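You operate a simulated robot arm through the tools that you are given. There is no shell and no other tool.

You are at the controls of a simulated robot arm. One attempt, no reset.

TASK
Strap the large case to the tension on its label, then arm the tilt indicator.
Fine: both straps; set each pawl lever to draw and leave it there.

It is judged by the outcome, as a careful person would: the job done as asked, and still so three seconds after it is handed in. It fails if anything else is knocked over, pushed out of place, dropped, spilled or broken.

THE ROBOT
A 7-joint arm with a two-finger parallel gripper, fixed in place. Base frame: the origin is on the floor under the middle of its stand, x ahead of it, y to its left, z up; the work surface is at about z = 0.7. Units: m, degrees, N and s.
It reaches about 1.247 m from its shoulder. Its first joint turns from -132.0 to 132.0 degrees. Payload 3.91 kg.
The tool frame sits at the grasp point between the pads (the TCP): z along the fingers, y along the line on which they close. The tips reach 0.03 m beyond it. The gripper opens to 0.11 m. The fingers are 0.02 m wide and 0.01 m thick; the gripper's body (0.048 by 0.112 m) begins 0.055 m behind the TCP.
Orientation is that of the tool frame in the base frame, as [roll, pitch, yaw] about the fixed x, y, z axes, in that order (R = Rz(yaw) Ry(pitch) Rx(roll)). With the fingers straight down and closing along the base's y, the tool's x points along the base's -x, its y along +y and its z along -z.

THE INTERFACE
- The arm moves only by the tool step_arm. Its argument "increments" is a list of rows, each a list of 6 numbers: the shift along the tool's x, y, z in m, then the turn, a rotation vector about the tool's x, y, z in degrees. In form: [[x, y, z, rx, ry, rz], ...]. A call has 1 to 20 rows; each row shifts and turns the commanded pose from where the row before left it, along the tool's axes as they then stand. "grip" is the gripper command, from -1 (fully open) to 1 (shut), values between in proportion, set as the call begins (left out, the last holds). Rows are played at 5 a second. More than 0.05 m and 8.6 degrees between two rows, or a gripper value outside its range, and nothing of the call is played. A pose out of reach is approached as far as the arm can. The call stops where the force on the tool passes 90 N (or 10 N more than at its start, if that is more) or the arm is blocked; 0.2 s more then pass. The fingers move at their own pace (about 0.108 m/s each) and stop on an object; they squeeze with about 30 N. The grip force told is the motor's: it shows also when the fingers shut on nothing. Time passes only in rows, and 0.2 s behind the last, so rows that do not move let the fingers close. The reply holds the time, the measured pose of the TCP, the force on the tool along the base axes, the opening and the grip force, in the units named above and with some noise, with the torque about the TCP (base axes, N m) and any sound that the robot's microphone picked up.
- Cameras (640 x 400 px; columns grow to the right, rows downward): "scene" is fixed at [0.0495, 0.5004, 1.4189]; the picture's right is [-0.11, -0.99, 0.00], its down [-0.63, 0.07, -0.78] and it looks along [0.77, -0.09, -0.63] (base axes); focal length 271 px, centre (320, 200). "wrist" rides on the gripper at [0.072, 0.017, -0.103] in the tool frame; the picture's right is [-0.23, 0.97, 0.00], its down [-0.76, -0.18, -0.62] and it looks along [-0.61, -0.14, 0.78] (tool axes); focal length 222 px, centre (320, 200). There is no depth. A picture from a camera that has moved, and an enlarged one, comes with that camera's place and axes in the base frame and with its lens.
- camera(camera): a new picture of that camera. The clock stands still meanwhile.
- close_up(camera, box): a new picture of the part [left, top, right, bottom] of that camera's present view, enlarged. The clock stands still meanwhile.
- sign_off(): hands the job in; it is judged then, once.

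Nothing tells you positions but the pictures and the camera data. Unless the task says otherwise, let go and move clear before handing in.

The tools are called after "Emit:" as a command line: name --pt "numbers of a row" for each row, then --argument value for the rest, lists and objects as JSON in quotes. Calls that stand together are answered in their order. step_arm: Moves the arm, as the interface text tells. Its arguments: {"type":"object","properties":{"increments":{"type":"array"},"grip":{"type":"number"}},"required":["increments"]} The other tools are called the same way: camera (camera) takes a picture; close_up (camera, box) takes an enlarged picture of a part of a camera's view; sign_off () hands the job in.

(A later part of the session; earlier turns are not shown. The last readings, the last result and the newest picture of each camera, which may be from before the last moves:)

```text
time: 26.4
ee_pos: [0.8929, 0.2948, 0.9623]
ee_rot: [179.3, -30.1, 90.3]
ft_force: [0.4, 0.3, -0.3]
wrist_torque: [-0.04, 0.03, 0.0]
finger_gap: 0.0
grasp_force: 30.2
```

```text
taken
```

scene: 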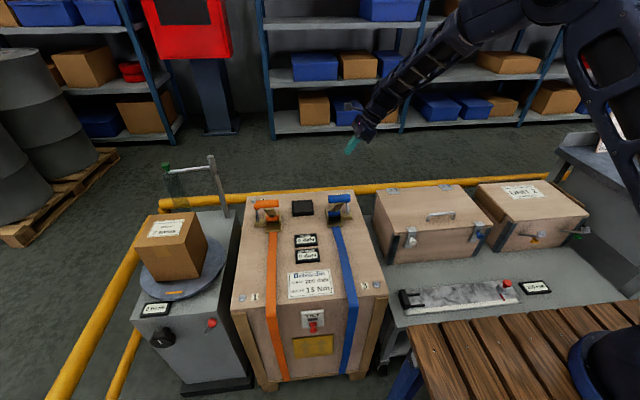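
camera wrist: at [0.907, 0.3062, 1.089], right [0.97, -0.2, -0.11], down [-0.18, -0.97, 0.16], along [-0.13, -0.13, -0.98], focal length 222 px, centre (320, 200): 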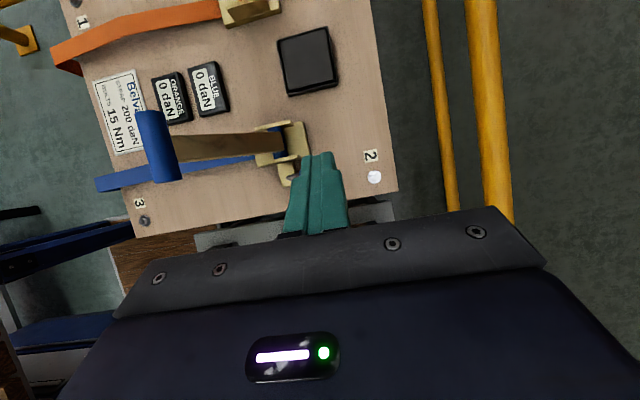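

The fingers point down-left on the far side of the pawl. Now I'll descend straight down to z ≈ 0.778.

Emit:
step_arm --pt "-0.0184 0 0.0319 0 0 0" --pt "-0.0184 0 0.0319 0 0 0" --pt "-0.0184 0 0.0319 0 0 0" --pt "-0.0184 0 0.0319 0 0 0" --pt "-0.0184 0 0.0319 0 0 0" --pt "0 0 0 0 0 0"

Emit:
camera --camera "wrist"

Emit:
close_up --camera "scene" --box '[300, 160, 400, 230]'

```text
time: 27.8
ee_pos: [0.8925, 0.2938, 0.7776]
ee_rot: [179.4, -30.0, 90.3]
ft_force: [-0.6, 0.3, 0.7]
wrist_torque: [-0.01, 0.02, 0.02]
finger_gap: 0.0
grasp_force: 29.8
```

```text
taken
camera wrist: at [0.9072, 0.3052, 0.9037], right [0.97, -0.2, -0.1], down [-0.18, -0.97, 0.16], along [-0.13, -0.13, -0.98], focal length 222 px, centre (320, 200)
```

wrist: 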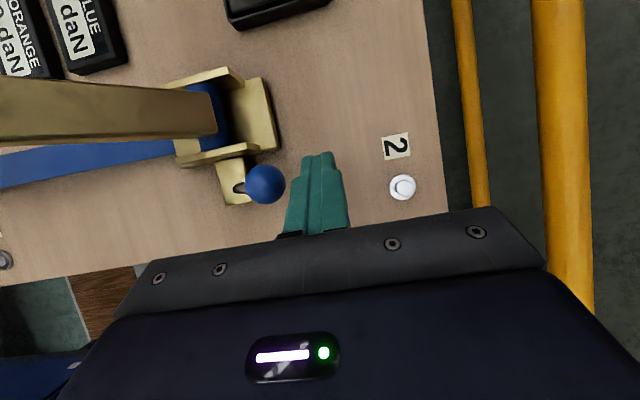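

```text
5.71 times, centred on (350, 195) of scene
camera zoom: at [0.0495, 0.5004, 1.4189], right [-0.11, -0.99, 0.0], down [-0.63, 0.07, -0.78], along [0.77, -0.09, -0.63], focal length 1546 px, centre (149, 229)
```

zoom: 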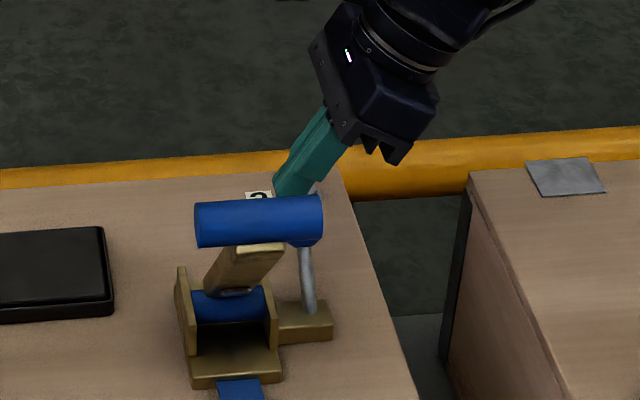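

I have a clear top view of the pawl. I'll zoom in once for any marks before pushing it.

Emit:
close_up --camera "wrist" --box '[160, 60, 320, 220]'

```text
2.50 times, centred on (240, 140) of wrist
camera zoom: at [0.9072, 0.3052, 0.9037], right [0.97, -0.2, -0.1], down [-0.18, -0.97, 0.16], along [-0.13, -0.13, -0.98], focal length 555 px, centre (520, 350)
```

zoom: 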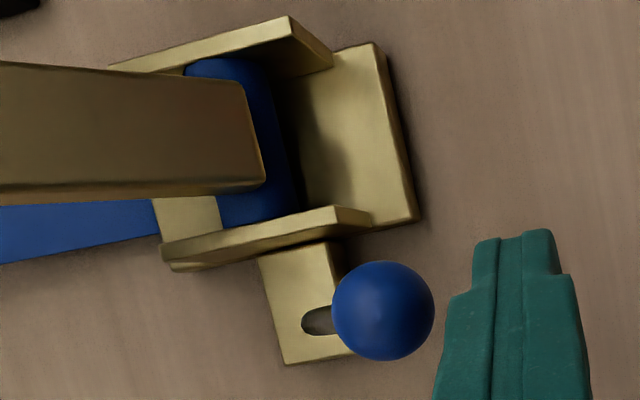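

No marks there. I'll push the ball toward the robot (−x) slowly.

Emit:
step_arm --pt "0 -0.015 0 0 0 0" --pt "0 -0.012 0 0 0 0" --pt "0 -0.012 0 0 0 0" --pt "0 -0.012 0 0 0 0" --pt "0 0 0 0 0 0"

Emit:
camera --camera "wrist"

```text
time: 29.0
ee_pos: [0.8407, 0.2927, 0.7774]
ee_rot: [179.6, -30.0, 90.4]
ft_force: [2.0, -0.4, 0.3]
wrist_torque: [-0.02, -0.04, 0.02]
finger_gap: 0.0
grasp_force: 29.7
```

```text
taken
camera wrist: at [0.8561, 0.305, 0.9033], right [0.97, -0.2, -0.11], down [-0.18, -0.97, 0.16], along [-0.13, -0.14, -0.98], focal length 222 px, centre (320, 200)
```

wrist: 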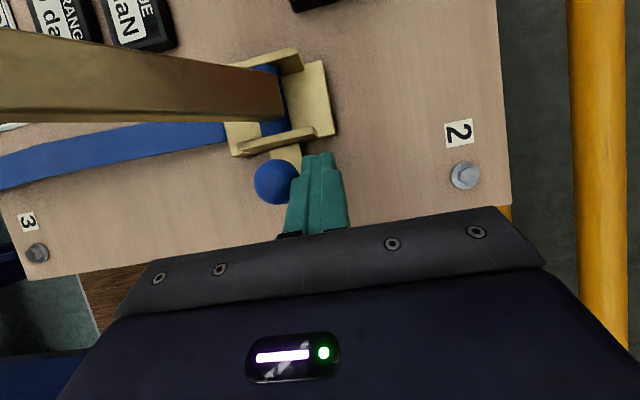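

The pawl moves easily. I'll carry on through the centre to the other side.

Emit:
step_arm --pt "0 -0.012 0 0 0 0" --pt "0 -0.012 0 0 0 0" --pt "0 -0.012 0 0 0 0" --pt "0 -0.01 0 0 0 0" --pt "0 0 0 0 0 0"

Emit:
camera --camera "wrist"

Emit:
close_up --camera "scene" --box '[270, 160, 390, 260]'

```text
time: 30.1
ee_pos: [0.8068, 0.2937, 0.7807]
ee_rot: [178.3, -29.9, 90.2]
ft_force: [22.1, 6.0, -9.2]
wrist_torque: [0.02, -0.4, -0.24]
finger_gap: 0.0
grasp_force: 30.2
stopped in row 5: the force on the tool passed its limit at 93 N (the readings are from after the stop); the commanded pose is now the measured one
```

```text
taken
camera wrist: at [0.8197, 0.3047, 0.9062], right [0.97, -0.21, -0.09], down [-0.19, -0.97, 0.16], along [-0.12, -0.13, -0.98], focal length 222 px, centre (320, 200)
```

wrist: 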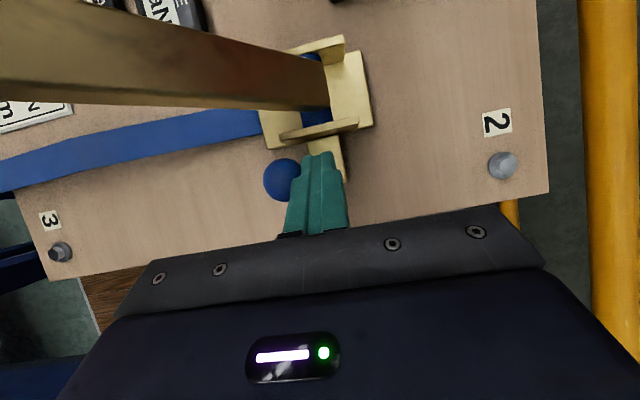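

```text
4.00 times, centred on (330, 210) of scene
camera zoom: at [0.0495, 0.5004, 1.4189], right [-0.11, -0.99, 0.0], down [-0.63, 0.07, -0.78], along [0.77, -0.09, -0.63], focal length 1082 px, centre (280, 160)
```

zoom: 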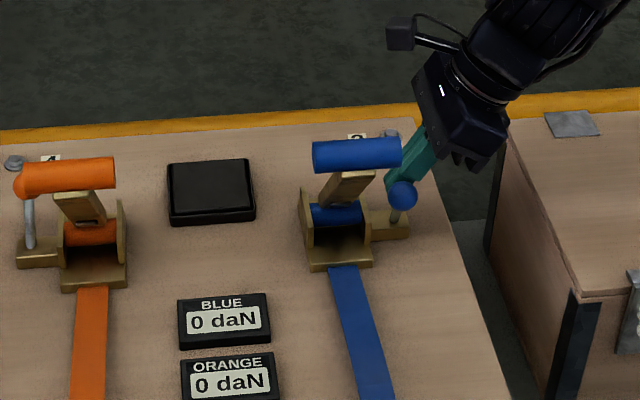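

The pawl now leans toward the robot and has reached its stop. I'll back off and lift away to see whether it stays.

Emit:
step_arm --pt "0 0.015 0 0 0 0" --pt "0 0.02 0 0 0 0" --pt "0.015 0 -0.026 0 0 0" --pt "0.0184 0 -0.0319 0 0 0" --pt "0.0184 0 -0.0319 0 0 0" --pt "0.0184 0 -0.0319 0 0 0" --pt "0.0184 0 -0.0319 0 0 0" --pt "0 0 0 0 0 0"

Emit:
camera --camera "wrist"

Emit:
close_up --camera "scene" --box '[270, 160, 390, 260]'

```text
time: 31.9
ee_pos: [0.835, 0.2917, 0.9582]
ee_rot: [178.6, -30.0, 90.2]
ft_force: [-0.6, 0.1, -0.6]
wrist_torque: [0.01, 0.01, 0.03]
finger_gap: 0.0
grasp_force: 30.3
```

```text
taken
camera wrist: at [0.849, 0.3034, 1.0837], right [0.97, -0.21, -0.09], down [-0.19, -0.97, 0.16], along [-0.12, -0.13, -0.98], focal length 222 px, centre (320, 200)
```

wrist: 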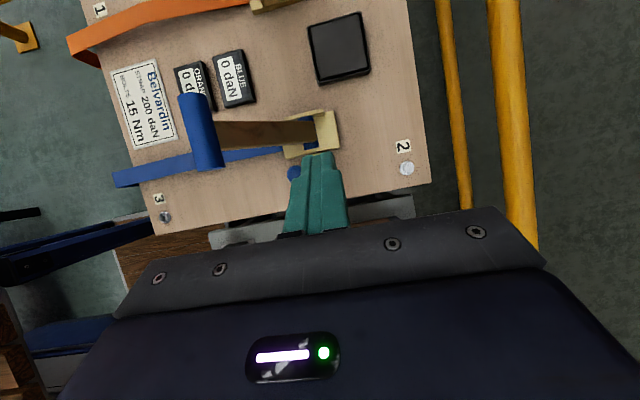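

```text
4.00 times, centred on (330, 210) of scene
camera zoom: at [0.0495, 0.5004, 1.4189], right [-0.11, -0.99, 0.0], down [-0.63, 0.07, -0.78], along [0.77, -0.09, -0.63], focal length 1082 px, centre (280, 160)
```

zoom: 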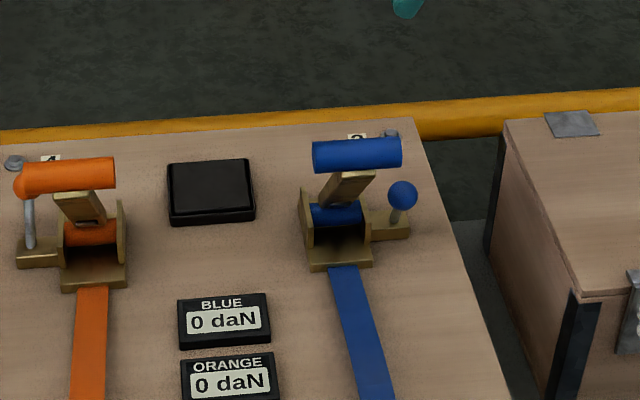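

The pawl stays over at the robot side. Now I'll return to the blue bar, with the gripper tilted 30° and open to 0.055 m, and try a stroke.

Emit:
step_arm --pt "0 0 0 0 -7.5 0" --pt "0 0 0 0 -7.5 0" --pt "0 0 0 0 -7.5 0" --pt "0 0 0 0 -7.5 0" --pt "0.017 -0.04 0 0 0 0" --pt "0.017 -0.04 0 0 0 0" --pt "0.017 -0.041 0 0 0 0" --pt "0.017 -0.041 0 0 0 0" --pt "0 0 0 -7.15 0 0" --pt "0 0 0 -7.15 0 0" --pt "0 0 0 -7.15 0 0" --pt "0 0 0 -7.15 0 0" --pt "0 0 0 0 0 0" --grip 0

Emit:
camera --camera "wrist"

```text
time: 34.7
ee_pos: [0.6737, 0.3621, 0.9549]
ee_rot: [150.1, 0.0, 89.6]
ft_force: [0.2, -0.3, 0.5]
wrist_torque: [0.02, -0.01, 0.0]
finger_gap: 0.0552
grasp_force: 0.1
```

```text
taken
camera wrist: at [0.637, 0.4351, 1.0528], right [0.84, -0.23, 0.49], down [-0.47, -0.76, 0.45], along [0.26, -0.61, -0.75], focal length 222 px, centre (320, 200)
```

wrist: 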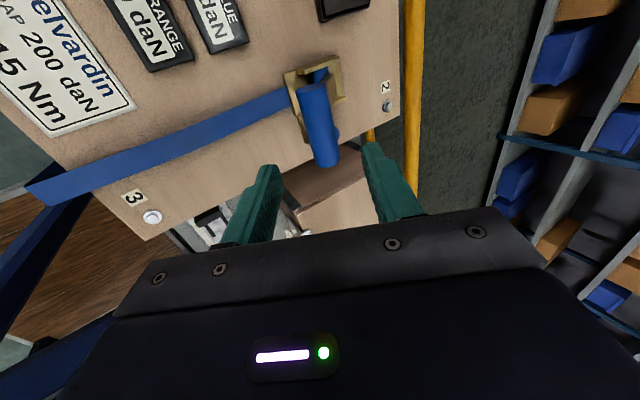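

Emit:
step_arm --pt "0 -0.0006 0.0253 0 0 0" --pt "0 -0.0006 0.0253 0 0 0" --pt "0 -0.0006 0.0253 0 0 0" --pt "0 -0.0005 0.0253 0 0 0" --pt "0 0 0 0 0 0"

Emit:
step_arm --pt "0 0 0 0 0 0" --pt "0 -0.0198 0.0013 -7.5 0 0" --pt "0 -0.0198 0.0013 -7.5 0 0" --pt "0 0 0 0 0 0" --grip 0.2

Emit:
close_up --camera "scene" --box '[270, 160, 390, 260]'

Emit:
camera --camera "wrist"

```text
time: 35.9
ee_pos: [0.722, 0.3605, 0.8648]
ee_rot: [150.1, 0.0, 89.5]
ft_force: [0.1, 0.1, 0.0]
wrist_torque: [0.02, -0.01, -0.03]
finger_gap: 0.055
grasp_force: 0.1
```

```text
time: 36.9
ee_pos: [0.6899, 0.363, 0.8407]
ee_rot: [135.2, 0.0, 89.4]
ft_force: [0.4, -0.8, 0.6]
wrist_torque: [-0.04, -0.01, 0.0]
finger_gap: 0.0446
grasp_force: 0.9
```

```text
4.00 times, centred on (330, 210) of scene
camera zoom: at [0.0495, 0.5004, 1.4189], right [-0.11, -0.99, 0.0], down [-0.63, 0.07, -0.78], along [0.77, -0.09, -0.63], focal length 1082 px, centre (280, 160)
```

zoom: 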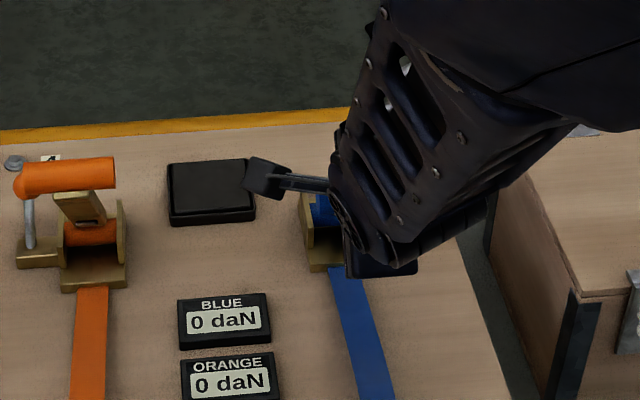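

```text
taken
camera wrist: at [0.6293, 0.4358, 0.9262], right [0.69, -0.23, 0.69], down [-0.57, -0.76, 0.32], along [0.45, -0.61, -0.65], focal length 222 px, centre (320, 200)
```

wrist: 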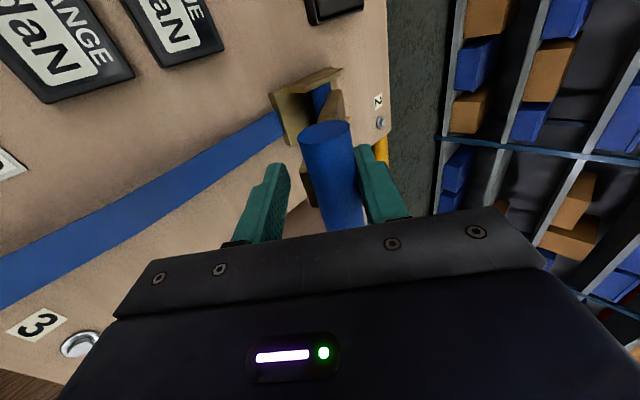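

Still 0 at half stroke, but there may be slack to take up. I'll continue the pull.

Emit:
step_arm --pt "0 -0.0198 0.0013 -7.5 0 0" --pt "0 -0.0198 0.0013 -7.5 0 0" --pt "0 -0.0198 0.0013 -7.5 0 0" --pt "0 -0.0198 0.0013 -7.5 0 0" --pt "0 0 0 0 0 0"

Emit:
close_up --camera "scene" --box '[270, 160, 390, 260]'

Emit:
camera --camera "wrist"

```text
time: 38.1
ee_pos: [0.6525, 0.3618, 0.7751]
ee_rot: [104.9, 0.0, 89.5]
ft_force: [-1.1, -1.4, 1.3]
wrist_torque: [-0.02, -0.05, -0.03]
finger_gap: 0.0449
grasp_force: 1.1
```

```text
4.00 times, centred on (330, 210) of scene
camera zoom: at [0.0495, 0.5004, 1.4189], right [-0.11, -0.99, 0.0], down [-0.63, 0.07, -0.78], along [0.77, -0.09, -0.63], focal length 1082 px, centre (280, 160)
```

zoom: 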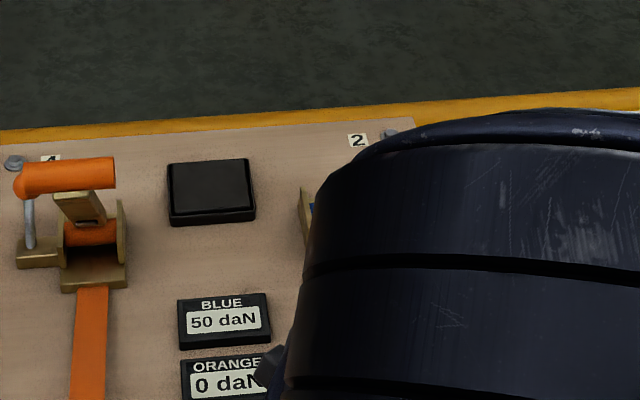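

```text
taken
camera wrist: at [0.5563, 0.4363, 0.8176], right [0.25, -0.23, 0.94], down [-0.65, -0.76, -0.01], along [0.71, -0.61, -0.34], focal length 222 px, centre (320, 200)
```

wrist: 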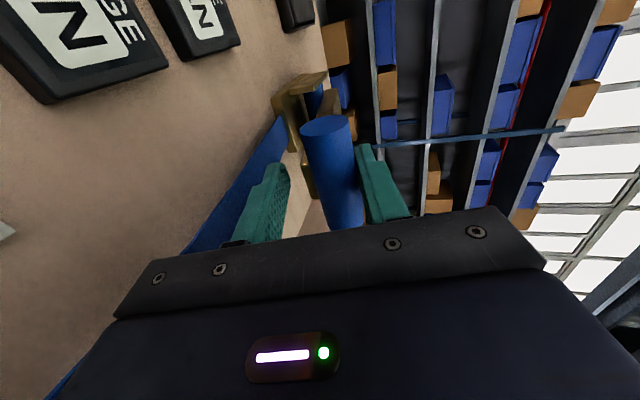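

Blue now reads 50 daN, so the pawl leaning toward the robot is draw and a full pull adds 50. I'll return the lever to rest and check that the reading holds.

Emit:
step_arm --pt "0 0.0198 0.0013 7.5 0 0" --pt "0 0.0198 0.0013 7.5 0 0" --pt "0 0.0198 0.0013 7.5 0 0" --pt "0 0.0198 0.0013 7.5 0 0" --pt "0 0.0198 0.0013 7.5 0 0" --pt "0 0.0198 0.0013 7.5 0 0" --pt "0 0 0 0 0 0"

Emit:
close_up --camera "scene" --box '[270, 160, 390, 260]'

Emit:
camera --camera "wrist"

```text
time: 39.7
ee_pos: [0.7214, 0.3633, 0.8659]
ee_rot: [150.2, 0.1, 89.5]
ft_force: [0.8, -0.8, 0.7]
wrist_torque: [0.02, 0.0, -0.01]
finger_gap: 0.0441
grasp_force: 0.0
```

```text
4.00 times, centred on (330, 210) of scene
camera zoom: at [0.0495, 0.5004, 1.4189], right [-0.11, -0.99, 0.0], down [-0.63, 0.07, -0.78], along [0.77, -0.09, -0.63], focal length 1082 px, centre (280, 160)
```

zoom: 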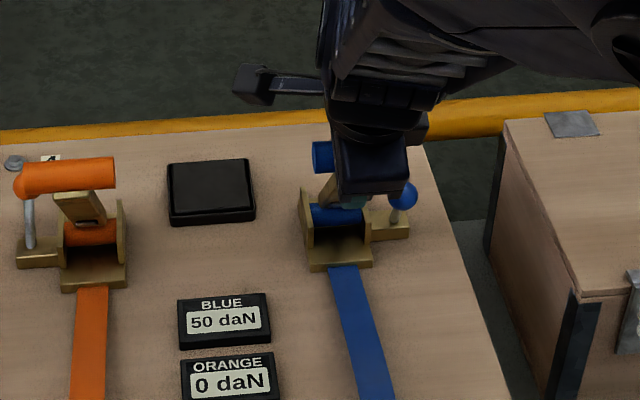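

```text
taken
camera wrist: at [0.6853, 0.4367, 0.9638], right [0.84, -0.23, 0.48], down [-0.47, -0.76, 0.45], along [0.26, -0.61, -0.75], focal length 222 px, centre (320, 200)
```

wrist: 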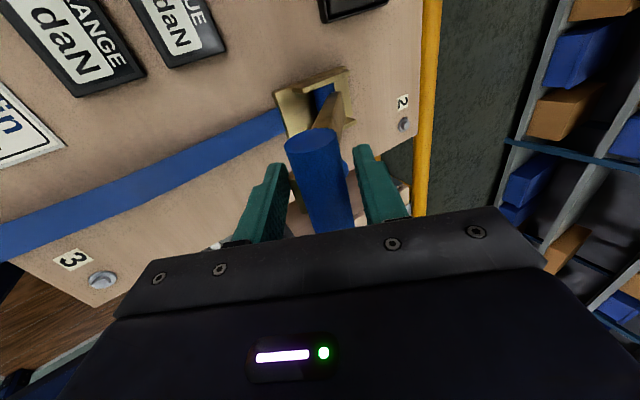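

50 daN holds with the lever back at rest. I'll do a second full stroke, down and back.

Emit:
step_arm --pt "0 -0.0198 0.0013 -7.5 0 0" --pt "0 -0.0198 0.0013 -7.5 0 0" --pt "0 -0.0198 0.0013 -7.5 0 0" --pt "0 -0.0198 0.0013 -7.5 0 0" --pt "0 -0.0198 0.0013 -7.5 0 0" --pt "0 -0.0198 0.0013 -7.5 0 0" --pt "0 0 0 0 0 0" --pt "0 0.0198 0.0013 7.5 0 0" --pt "0 0.0198 0.0013 7.5 0 0" --pt "0 0.0198 0.0013 7.5 0 0" --pt "0 0.0198 0.0013 7.5 0 0" --pt "0 0.0198 0.0013 7.5 0 0" --pt "0 0.0198 0.0013 7.5 0 0" --pt "0 0 0 0 0 0"

Emit:
close_up --camera "scene" --box '[270, 160, 390, 260]'

Emit:
camera --camera "wrist"

```text
time: 42.7
ee_pos: [0.7219, 0.363, 0.864]
ee_rot: [150.2, 0.0, 89.5]
ft_force: [0.3, 0.4, 0.1]
wrist_torque: [-0.01, 0.04, 0.02]
finger_gap: 0.0437
grasp_force: 0.1
```

```text
4.00 times, centred on (330, 210) of scene
camera zoom: at [0.0495, 0.5004, 1.4189], right [-0.11, -0.99, 0.0], down [-0.63, 0.07, -0.78], along [0.77, -0.09, -0.63], focal length 1082 px, centre (280, 160)
```

zoom: 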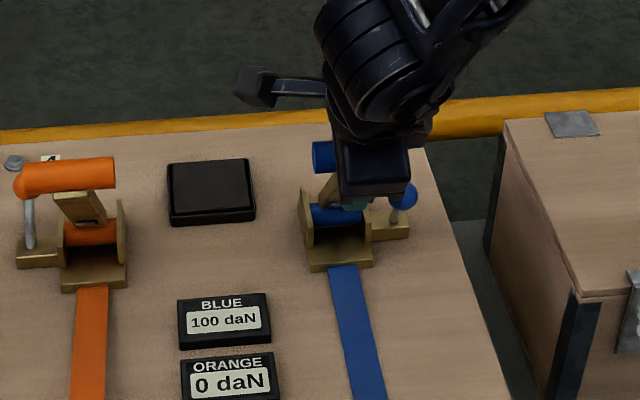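

```text
taken
camera wrist: at [0.6848, 0.4355, 0.9621], right [0.84, -0.23, 0.48], down [-0.47, -0.76, 0.45], along [0.26, -0.61, -0.75], focal length 222 px, centre (320, 200)
```

wrist: 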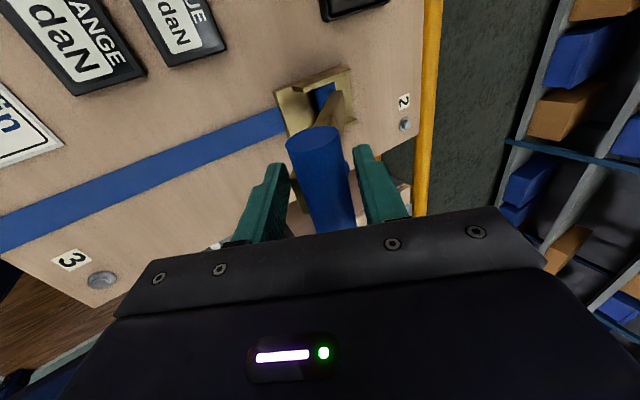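

Blue is at 100 daN. Third stroke next.

Emit:
step_arm --pt "0 -0.0198 0.0013 -7.5 0 0" --pt "0 -0.0198 0.0013 -7.5 0 0" --pt "0 -0.0198 0.0013 -7.5 0 0" --pt "0 -0.0198 0.0013 -7.5 0 0" --pt "0 -0.0198 0.0013 -7.5 0 0" --pt "0 -0.0198 0.0013 -7.5 0 0" --pt "0 0 0 0 0 0" --pt "0 0.0198 0.0013 7.5 0 0" --pt "0 0.0198 0.0013 7.5 0 0" --pt "0 0.0198 0.0013 7.5 0 0" --pt "0 0.0198 0.0013 7.5 0 0" --pt "0 0.0198 0.0013 7.5 0 0" --pt "0 0.0198 0.0013 7.5 0 0" --pt "0 0 0 0 0 0"

Emit:
close_up --camera "scene" --box '[270, 160, 390, 260]'

Emit:
camera --camera "wrist"

```text
time: 45.7
ee_pos: [0.7225, 0.3612, 0.8641]
ee_rot: [150.1, 0.0, 89.4]
ft_force: [-0.7, 0.1, -0.7]
wrist_torque: [-0.02, -0.03, -0.01]
finger_gap: 0.0441
grasp_force: 0.0
```

```text
4.00 times, centred on (330, 210) of scene
camera zoom: at [0.0495, 0.5004, 1.4189], right [-0.11, -0.99, 0.0], down [-0.63, 0.07, -0.78], along [0.77, -0.09, -0.63], focal length 1082 px, centre (280, 160)
```

zoom: 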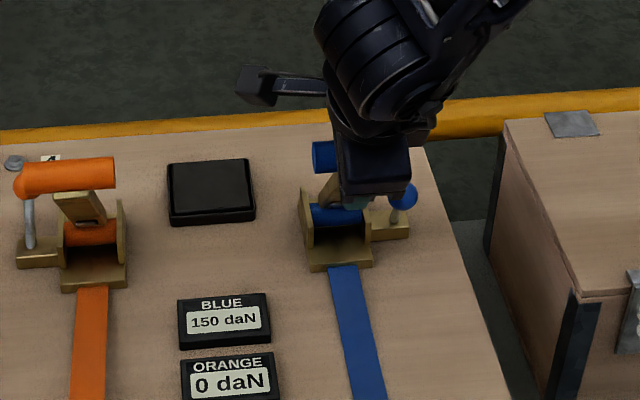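

```text
taken
camera wrist: at [0.6858, 0.4347, 0.9624], right [0.84, -0.23, 0.48], down [-0.47, -0.76, 0.45], along [0.26, -0.61, -0.75], focal length 222 px, centre (320, 200)
```

wrist: 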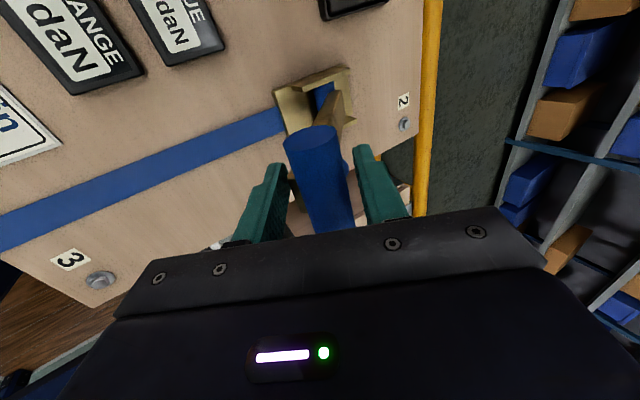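

Blue is at 150 daN. The fourth stroke should bring it to 200.

Emit:
step_arm --pt "0 -0.0198 0.0013 -7.5 0 0" --pt "0 -0.0198 0.0013 -7.5 0 0" --pt "0 -0.0198 0.0013 -7.5 0 0" --pt "0 -0.0198 0.0013 -7.5 0 0" --pt "0 -0.0198 0.0013 -7.5 0 0" --pt "0 -0.0198 0.0013 -7.5 0 0" --pt "0 0 0 0 0 0" --pt "0 0.0198 0.0013 7.5 0 0" --pt "0 0.0198 0.0013 7.5 0 0" --pt "0 0.0198 0.0013 7.5 0 0" --pt "0 0.0198 0.0013 7.5 0 0" --pt "0 0.0198 0.0013 7.5 0 0" --pt "0 0.0198 0.0013 7.5 0 0" --pt "0 0 0 0 0 0"

Emit:
close_up --camera "scene" --box '[270, 160, 390, 260]'

Emit:
camera --camera "wrist"

```text
time: 48.7
ee_pos: [0.7206, 0.3625, 0.8656]
ee_rot: [150.2, -0.1, 89.5]
ft_force: [0.1, -0.5, -0.2]
wrist_torque: [-0.01, -0.02, 0.0]
finger_gap: 0.044
grasp_force: 0.1
```

```text
4.00 times, centred on (330, 210) of scene
camera zoom: at [0.0495, 0.5004, 1.4189], right [-0.11, -0.99, 0.0], down [-0.63, 0.07, -0.78], along [0.77, -0.09, -0.63], focal length 1082 px, centre (280, 160)
```

zoom: 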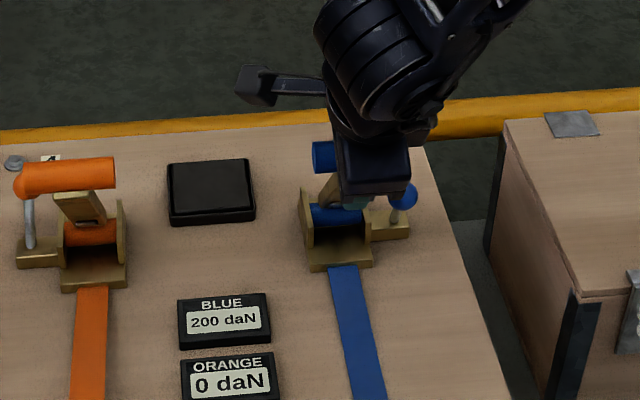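

```text
taken
camera wrist: at [0.6848, 0.4352, 0.9632], right [0.84, -0.23, 0.48], down [-0.47, -0.76, 0.45], along [0.26, -0.61, -0.75], focal length 222 px, centre (320, 200)
```

wrist: 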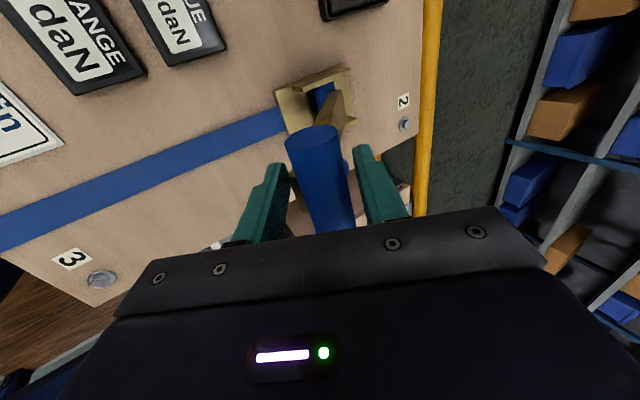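

Blue reads 200 daN with the lever at rest. I'll withdraw cleanly from the bar, stand the gripper vertical and head for the orange pawl, mirrored at about [0.85, 0.645, 0.76].

Emit:
step_arm --pt "0 0 0 0 0 0" --pt "0 0 -0.025 0 0 0" --pt "0 0 -0.03 0 0 0" --pt "0 0 -0.03 0 0 0" --pt "0 0 -0.025 0 0 0" --pt "0 0 0 7.5 0 0" --pt "0 0 0 7.5 0 0" --pt "0 0 0 7.5 0 0" --pt "0 0 0 7.3 0 0" --pt "0 0 0 0 0 0" --grip 0

Emit:
close_up --camera "scene" --box '[240, 160, 390, 270]'

Emit:
camera --camera "wrist"

```text
time: 50.9
ee_pos: [0.6675, 0.3632, 0.9606]
ee_rot: [180.0, -0.1, 89.5]
ft_force: [0.5, -0.3, 0.3]
wrist_torque: [0.02, 0.0, 0.02]
finger_gap: 0.0549
grasp_force: 0.0
```

```text
3.64 times, centred on (315, 215) of scene
camera zoom: at [0.0495, 0.5004, 1.4189], right [-0.11, -0.99, 0.0], down [-0.63, 0.07, -0.78], along [0.77, -0.09, -0.63], focal length 984 px, centre (338, 146)
```

zoom: 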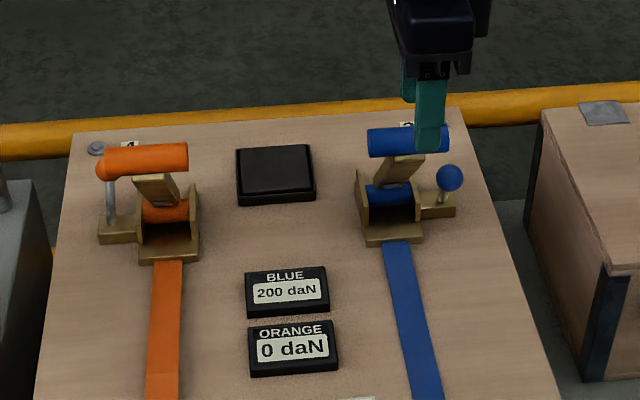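

```text
taken
camera wrist: at [0.6845, 0.4357, 1.0643], right [0.97, -0.24, 0.0], down [-0.18, -0.76, 0.62], along [-0.15, -0.61, -0.78], focal length 222 px, centre (320, 200)
```

wrist: 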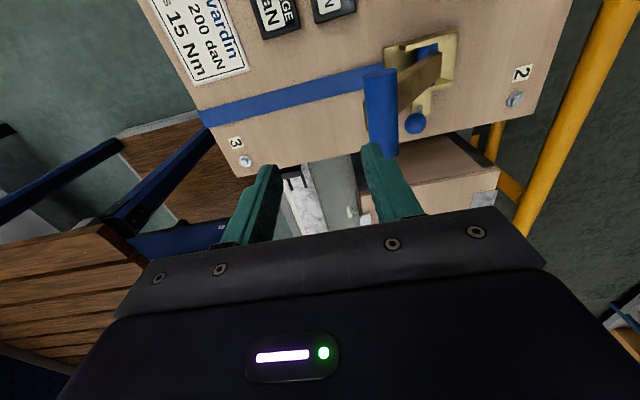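

Blue holds at 200 daN. I'll travel over to the far side of the orange pawl with the fingers shut, staying above everything.

Emit:
step_arm --pt "0.0356 0.0278 -0.002 0 0 0" --pt "0.0356 0.0278 -0.002 0 0 0" --pt "0.0356 0.0278 -0.002 0 0 0" --pt "0.0356 0.0278 -0.002 0 0 0" --pt "0.0356 0.0278 -0.002 0 0 0" --pt "0.0356 0.0278 -0.002 0 0 0" --pt "0.0356 0.0278 -0.002 0 0 0" --pt "0.0356 0.0278 0 0 0 0" --pt "0 0 0 0 0 0" --grip 1

Emit:
camera --camera "wrist"

Emit:
camera --camera "scene"

```text
time: 52.9
ee_pos: [0.8863, 0.6381, 0.9721]
ee_rot: [179.9, 0.0, 89.4]
ft_force: [1.1, -0.9, 1.3]
wrist_torque: [0.08, 0.05, 0.02]
finger_gap: 0.0001
grasp_force: 30.1
out of reach, approached as far as the arm can: row 8
```

```text
taken
camera wrist: at [0.9028, 0.7103, 1.0758], right [0.97, -0.24, 0.0], down [-0.18, -0.76, 0.62], along [-0.15, -0.61, -0.78], focal length 222 px, centre (320, 200)
```

wrist: 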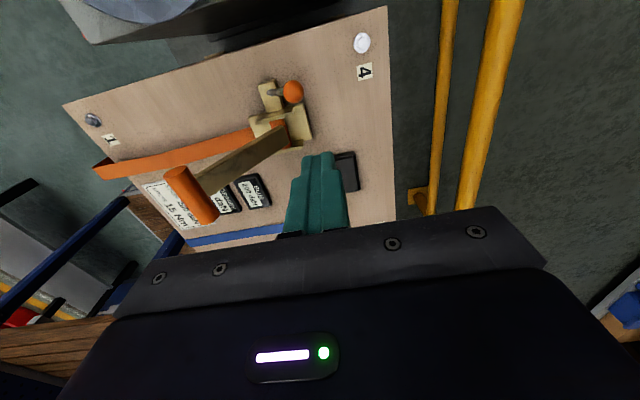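

```text
taken
```

scene: 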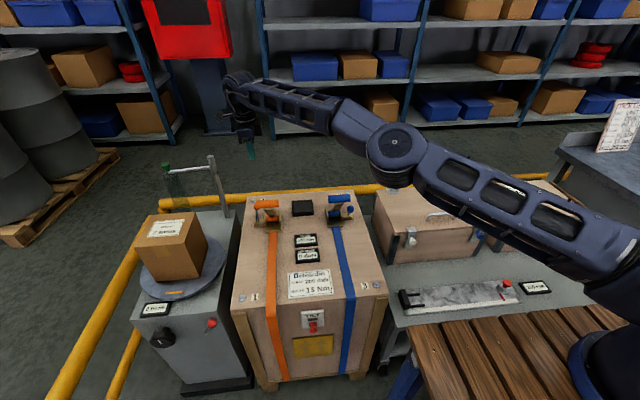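

The arm is near its reach limit here; being lower should help. The orange ball appears at about [0.85, 0.645], and I'll descend partway while watching whether the pose is held.

Emit:
step_arm --pt "0 0 0.03 0 0 0" --pt "0 0 0.03 0 0 0" --pt "0 0 0.03 0 0 0" --pt "0 0 0 0 0 0"

Emit:
camera --camera "wrist"

Emit:
camera --camera "scene"

```text
time: 53.9
ee_pos: [0.8863, 0.639, 0.8825]
ee_rot: [179.9, 0.1, 89.5]
ft_force: [-0.5, 0.3, 0.3]
wrist_torque: [0.02, -0.03, 0.0]
finger_gap: 0.0
grasp_force: 30.1
```

```text
taken
camera wrist: at [0.9028, 0.7119, 0.9855], right [0.97, -0.24, 0.0], down [-0.19, -0.76, 0.62], along [-0.15, -0.61, -0.78], focal length 222 px, centre (320, 200)
```

wrist: 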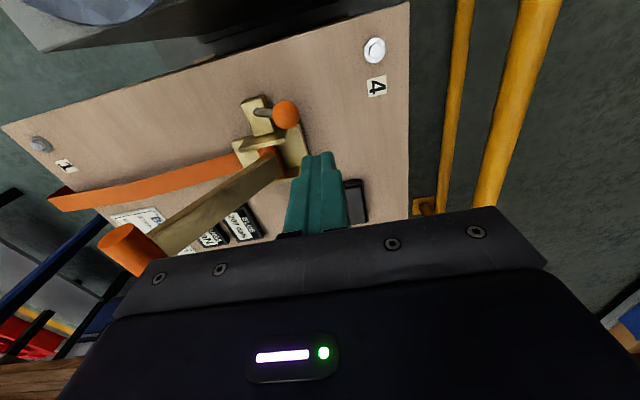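

```text
taken
```

scene: 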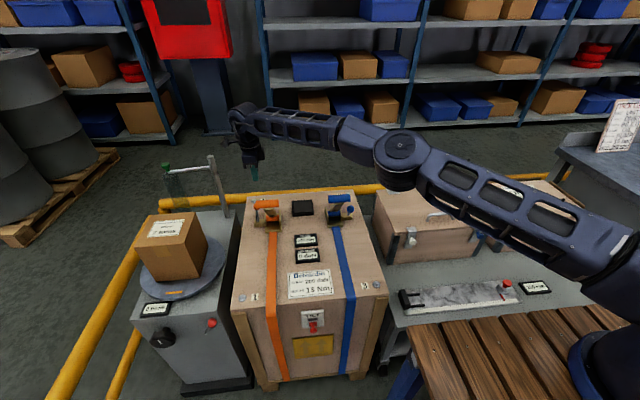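

The arm follows. The ball is at about [0.852, 0.650, 0.761]. I'll shift slightly left and descend on its far side.

Emit:
step_arm --pt "0.006 0.002 0.028 0 0 0" --pt "0.005 0.002 0.028 0 0 0" --pt "0 0 0.028 0 0 0" --pt "0 0 0.023 0 0 0" --pt "0 0 0 0 0 0"

Emit:
camera --camera "wrist"

Emit:
close_up --camera "scene" --box '[220, 150, 340, 240]'

```text
time: 55.1
ee_pos: [0.8864, 0.6461, 0.774]
ee_rot: [179.9, 0.0, 89.5]
ft_force: [0.5, -0.1, 0.5]
wrist_torque: [-0.01, -0.02, 0.01]
finger_gap: 0.0001
grasp_force: 30.1
out of reach, approached as far as the arm can: row 3
```

```text
taken
camera wrist: at [0.9029, 0.7188, 0.8778], right [0.97, -0.24, 0.0], down [-0.19, -0.76, 0.62], along [-0.15, -0.61, -0.78], focal length 222 px, centre (320, 200)
```

wrist: 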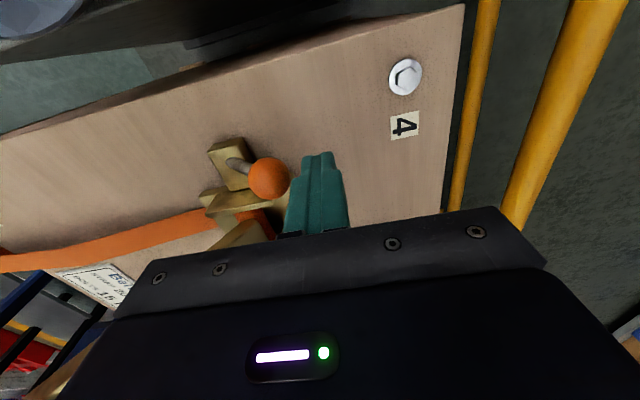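

```text
4.44 times, centred on (280, 195) of scene
camera zoom: at [0.0495, 0.5004, 1.4189], right [-0.11, -0.99, 0.0], down [-0.63, 0.07, -0.78], along [0.77, -0.09, -0.63], focal length 1203 px, centre (498, 222)
```

zoom: 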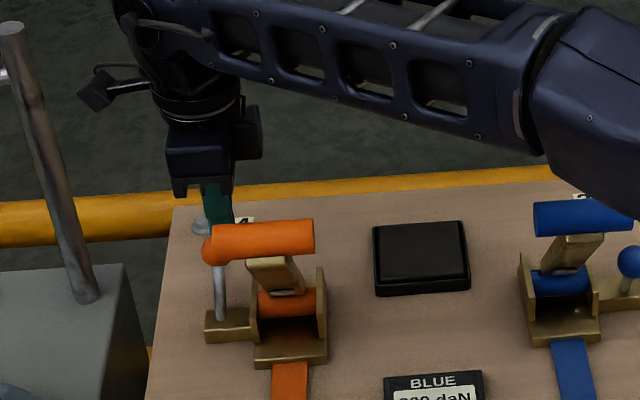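

The fingers stand on the far side of the orange ball at the right height. I'll push it toward the robot, stopping short of the end stop.

Emit:
step_arm --pt "0.002 -0.0115 0 0 0 0" --pt "0 -0.0115 0 0 0 0" --pt "0 -0.0115 0 0 0 0" --pt "0 -0.0115 0 0 0 0" --pt "0 -0.0115 0 0 0 0" --pt "0 0 0 0 0 0"

Emit:
camera --camera "wrist"

Emit:
close_up --camera "scene" --box '[220, 150, 340, 240]'

```text
time: 56.5
ee_pos: [0.8302, 0.6503, 0.7741]
ee_rot: [-179.9, 0.1, 89.5]
ft_force: [-0.3, -0.6, -0.7]
wrist_torque: [-0.01, -0.02, 0.0]
finger_gap: 0.0
grasp_force: 30.4
```

```text
taken
camera wrist: at [0.8463, 0.7239, 0.8784], right [0.97, -0.24, 0.0], down [-0.18, -0.76, 0.62], along [-0.15, -0.61, -0.78], focal length 222 px, centre (320, 200)
```

wrist: 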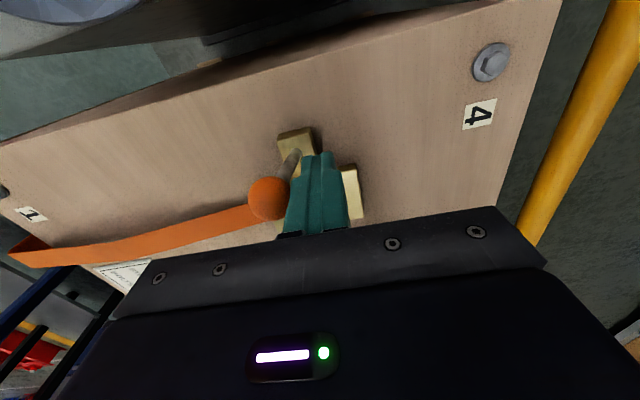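

```text
4.44 times, centred on (280, 195) of scene
camera zoom: at [0.0495, 0.5004, 1.4189], right [-0.11, -0.99, 0.0], down [-0.63, 0.07, -0.78], along [0.77, -0.09, -0.63], focal length 1203 px, centre (498, 222)
```

zoom: 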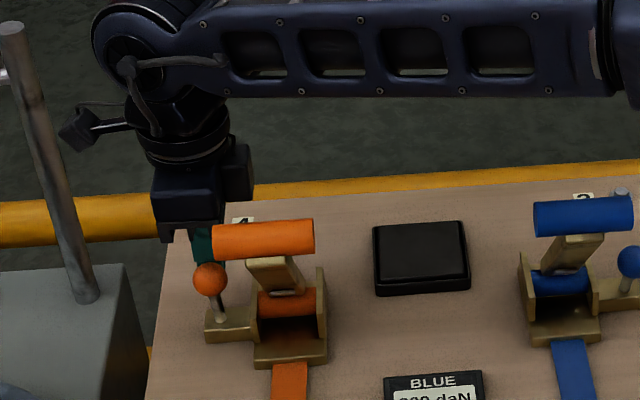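

The orange ball has passed centre but not yet as far over as the blue one. I'll push it gently further.

Emit:
step_arm --pt "0 -0.006 0 0 0 0" --pt "0 -0.006 0 0 0 0" --pt "0 0 0 0 0 0"

Emit:
close_up --camera "scene" --box '[220, 150, 340, 240]'

Emit:
camera --camera "wrist"

```text
time: 57.3
ee_pos: [0.8182, 0.6514, 0.7768]
ee_rot: [179.8, 0.0, 89.5]
ft_force: [0.2, -0.7, 1.0]
wrist_torque: [0.04, -0.02, -0.02]
finger_gap: 0.0
grasp_force: 30.4
```

```text
4.44 times, centred on (280, 195) of scene
camera zoom: at [0.0495, 0.5004, 1.4189], right [-0.11, -0.99, 0.0], down [-0.63, 0.07, -0.78], along [0.77, -0.09, -0.63], focal length 1203 px, centre (498, 222)
```

zoom: 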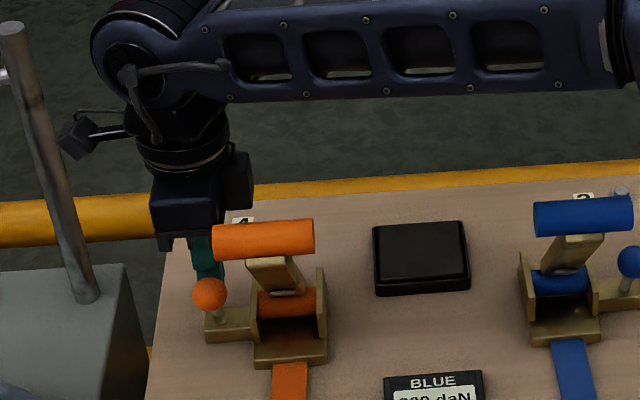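

```text
taken
camera wrist: at [0.8345, 0.7233, 0.8795], right [0.97, -0.24, 0.0], down [-0.18, -0.76, 0.62], along [-0.15, -0.61, -0.78], focal length 222 px, centre (320, 200)
```

wrist: 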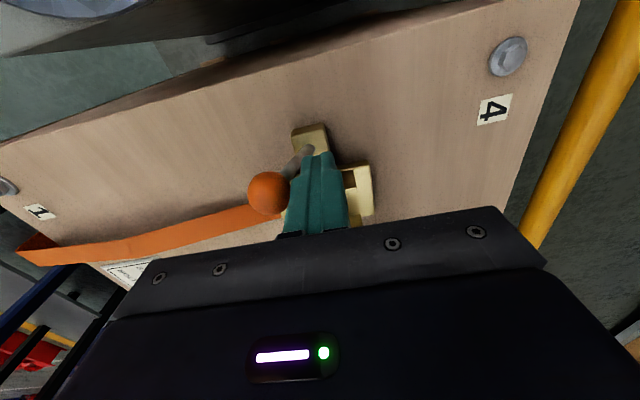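

It now looks like the blue one. I'll nudge a few millimetres more to feel the stop, then back off and lift.

Emit:
step_arm --pt "0 -0.003 0 0 0 0" --pt "0 -0.002 0 0 0 0"

Emit:
close_up --camera "scene" --box '[220, 150, 340, 240]'

```text
time: 57.9
ee_pos: [0.8129, 0.6512, 0.7752]
ee_rot: [-180.0, -0.1, 89.5]
ft_force: [-1.1, 0.0, 0.0]
wrist_torque: [0.0, -0.02, -0.01]
finger_gap: 0.0
grasp_force: 30.1
```

```text
4.44 times, centred on (280, 195) of scene
camera zoom: at [0.0495, 0.5004, 1.4189], right [-0.11, -0.99, 0.0], down [-0.63, 0.07, -0.78], along [0.77, -0.09, -0.63], focal length 1203 px, centre (498, 222)
```

zoom: 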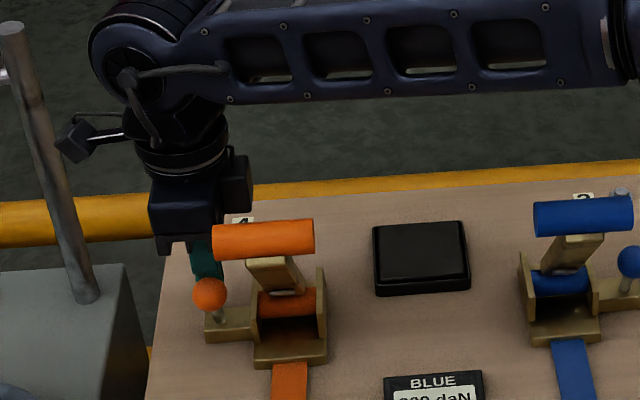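

The ball is fully over and didn't move with the last nudge. I'll back off, lift clear and go to the pre-grasp pose for the orange bar.

Emit:
step_arm --pt "0 0.02 0 0 0 0" --pt "0 0.01 -0.03 0 0 0" --pt "0 0 -0.04 0 0 0" --pt "0 0 -0.04 0 0 0" --pt "0 0 -0.04 0 0 0" --pt "0 0 -0.03 0 0 0" --pt "-0.012 -0.034 0 0 0 0" --pt "-0.012 -0.034 0 0 0 0" --pt "-0.012 -0.034 0 0 0 0" --pt "-0.012 -0.034 0 0 0 0" --pt "-0.012 -0.034 0 0 0 0" --pt "0 0 0 0 0 0"

Emit:
camera --camera "wrist"

Emit:
close_up --camera "scene" --box '[230, 150, 390, 260]'

```text
time: 60.5
ee_pos: [0.6732, 0.5928, 0.9557]
ee_rot: [179.9, 0.0, 89.5]
ft_force: [-1.0, -0.3, -0.2]
wrist_torque: [0.0, -0.01, -0.02]
finger_gap: 0.0
grasp_force: 29.6
```

```text
taken
camera wrist: at [0.6898, 0.666, 1.0591], right [0.97, -0.24, 0.0], down [-0.19, -0.76, 0.62], along [-0.15, -0.61, -0.78], focal length 222 px, centre (320, 200)
```

wrist: 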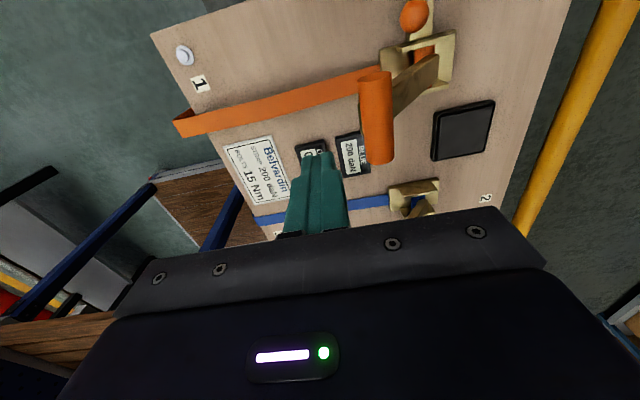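

```text
3.64 times, centred on (310, 205) of scene
camera zoom: at [0.0495, 0.5004, 1.4189], right [-0.11, -0.99, 0.0], down [-0.63, 0.07, -0.78], along [0.77, -0.09, -0.63], focal length 984 px, centre (356, 182)
```

zoom: 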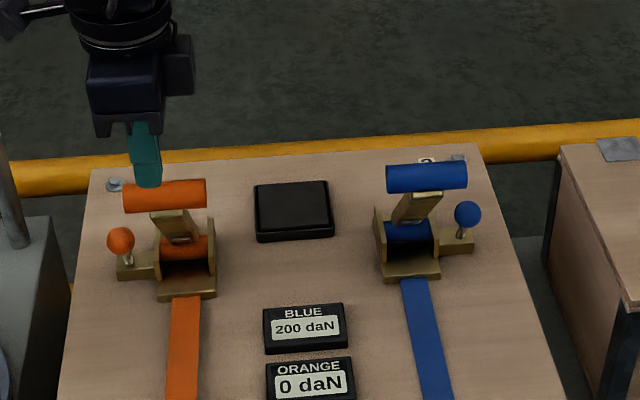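

Both pawls now lean toward the robot, and blue still reads 200. The orange bar is at about [0.722, 0.591, 0.866]. I'll open, tilt 30° and straddle it.

Emit:
step_arm --pt "0 0 0 -7.5 0 0" --pt "0 0 0 -7.5 0 0" --pt "0 0 0 -7.5 0 0" --pt "0 0 0 -7.4 0 0" --pt "0 -0.0006 0.0255 0 0 0" --pt "0 -0.0006 0.0255 0 0 0" --pt "0 -0.0006 0.0255 0 0 0" --pt "0 -0.0005 0.0255 0 0 0" --pt "0 0 0 0 0 0" --grip 0

Emit:
camera --camera "wrist"

Emit:
camera --camera "scene"

```text
time: 62.5
ee_pos: [0.7208, 0.5924, 0.8668]
ee_rot: [149.9, 0.0, 89.5]
ft_force: [0.1, -1.0, -0.6]
wrist_torque: [0.03, 0.04, -0.01]
finger_gap: 0.0551
grasp_force: 0.0
```

```text
taken
camera wrist: at [0.6836, 0.6654, 0.9646], right [0.84, -0.23, 0.49], down [-0.47, -0.76, 0.45], along [0.26, -0.61, -0.75], focal length 222 px, centre (320, 200)
```

wrist: 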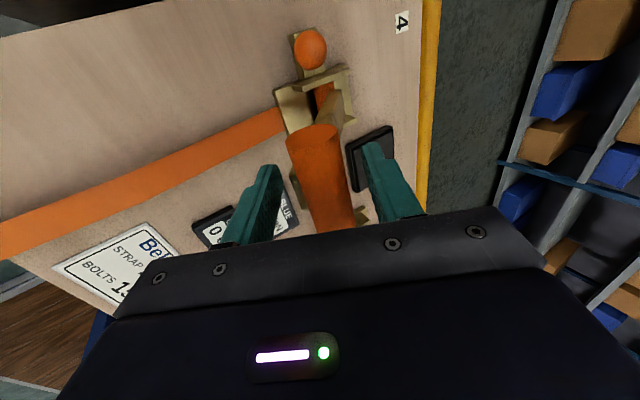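

```text
taken
```

scene: 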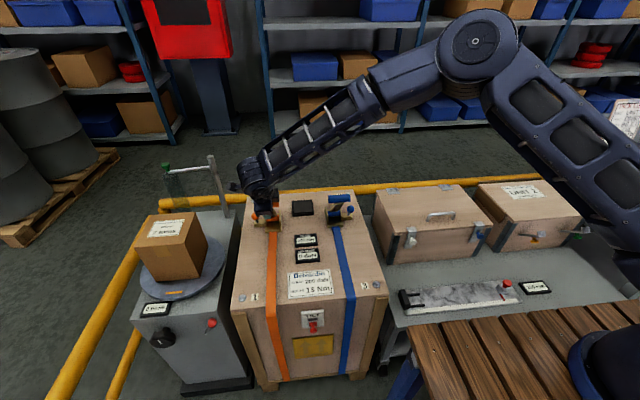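

The orange bar sits between the fingers the same way the blue one did. First orange stroke: down and back.

Emit:
step_arm --pt "0 0 0 0 0 0" --pt "0 -0.0198 0.0013 -7.5 0 0" --pt "0 -0.0198 0.0013 -7.5 0 0" --pt "0 -0.0198 0.0013 -7.5 0 0" --pt "0 -0.0198 0.0013 -7.5 0 0" --pt "0 0 0 0 0 0" --grip 0.2

Emit:
camera --camera "wrist"

Emit:
camera --camera "scene"

```text
time: 63.9
ee_pos: [0.6644, 0.5914, 0.8108]
ee_rot: [120.0, 0.0, 89.5]
ft_force: [0.9, -0.4, 0.9]
wrist_torque: [-0.02, 0.0, -0.04]
finger_gap: 0.0449
grasp_force: 0.4
```

```text
taken
camera wrist: at [0.5843, 0.6655, 0.8769], right [0.48, -0.23, 0.84], down [-0.64, -0.76, 0.16], along [0.6, -0.61, -0.51], focal length 222 px, centre (320, 200)
```

wrist: 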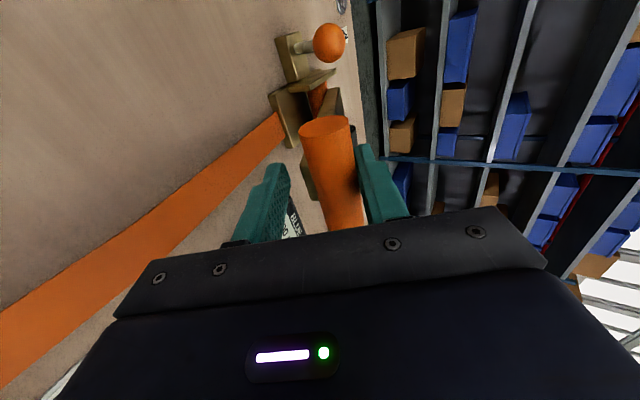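

```text
taken
```

scene: 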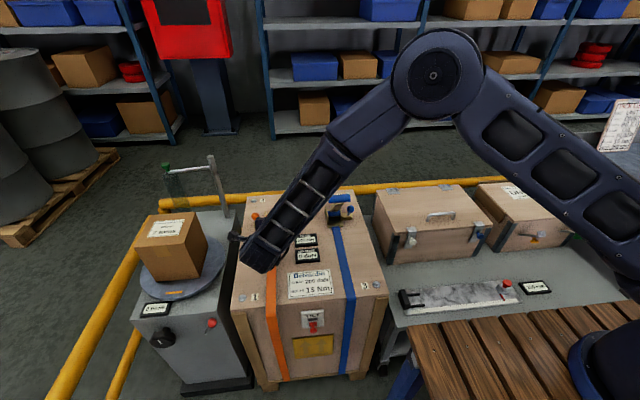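

Clear so far. I'll finish the pull and return to rest.

Emit:
step_arm --pt "0 -0.0198 0.0013 -7.5 0 0" --pt "0 -0.0198 0.0013 -7.5 0 0" --pt "0 0 0 0 0 0" --pt "0 0.0198 0.0013 7.5 0 0" --pt "0 0.0198 0.0013 7.5 0 0" --pt "0 0.0198 0.0013 7.5 0 0" --pt "0 0.0198 0.0013 7.5 0 0" --pt "0 0.0198 0.0013 7.5 0 0" --pt "0 0.0198 0.0013 7.5 0 0" --pt "0 0 0 0 0 0"

Emit:
close_up --camera "scene" --box '[230, 150, 390, 270]'

Emit:
camera --camera "wrist"

```text
time: 66.1
ee_pos: [0.7204, 0.5902, 0.8657]
ee_rot: [150.1, 0.0, 89.5]
ft_force: [-0.3, -0.4, 0.8]
wrist_torque: [0.04, -0.01, 0.01]
finger_gap: 0.0441
grasp_force: 0.1
```

```text
3.33 times, centred on (310, 210) of scene
camera zoom: at [0.0495, 0.5004, 1.4189], right [-0.11, -0.99, 0.0], down [-0.63, 0.07, -0.78], along [0.77, -0.09, -0.63], focal length 902 px, centre (353, 167)
```

zoom: 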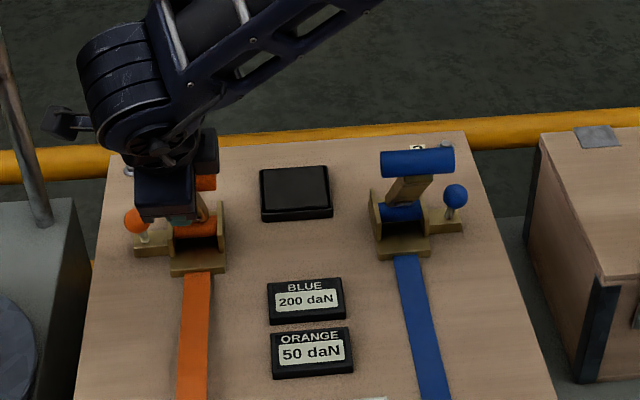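

```text
taken
camera wrist: at [0.684, 0.6646, 0.9637], right [0.84, -0.23, 0.49], down [-0.47, -0.76, 0.45], along [0.26, -0.61, -0.75], focal length 222 px, centre (320, 200)
```

wrist: 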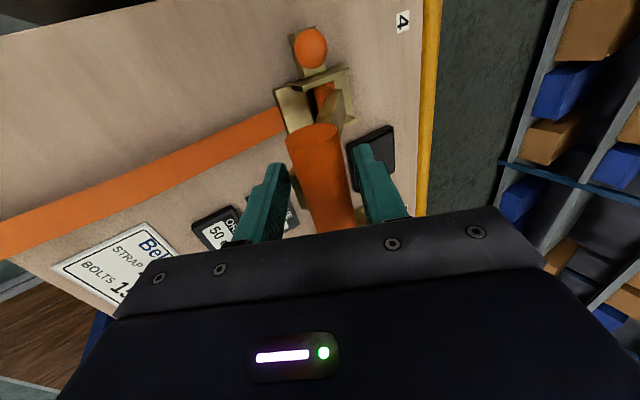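

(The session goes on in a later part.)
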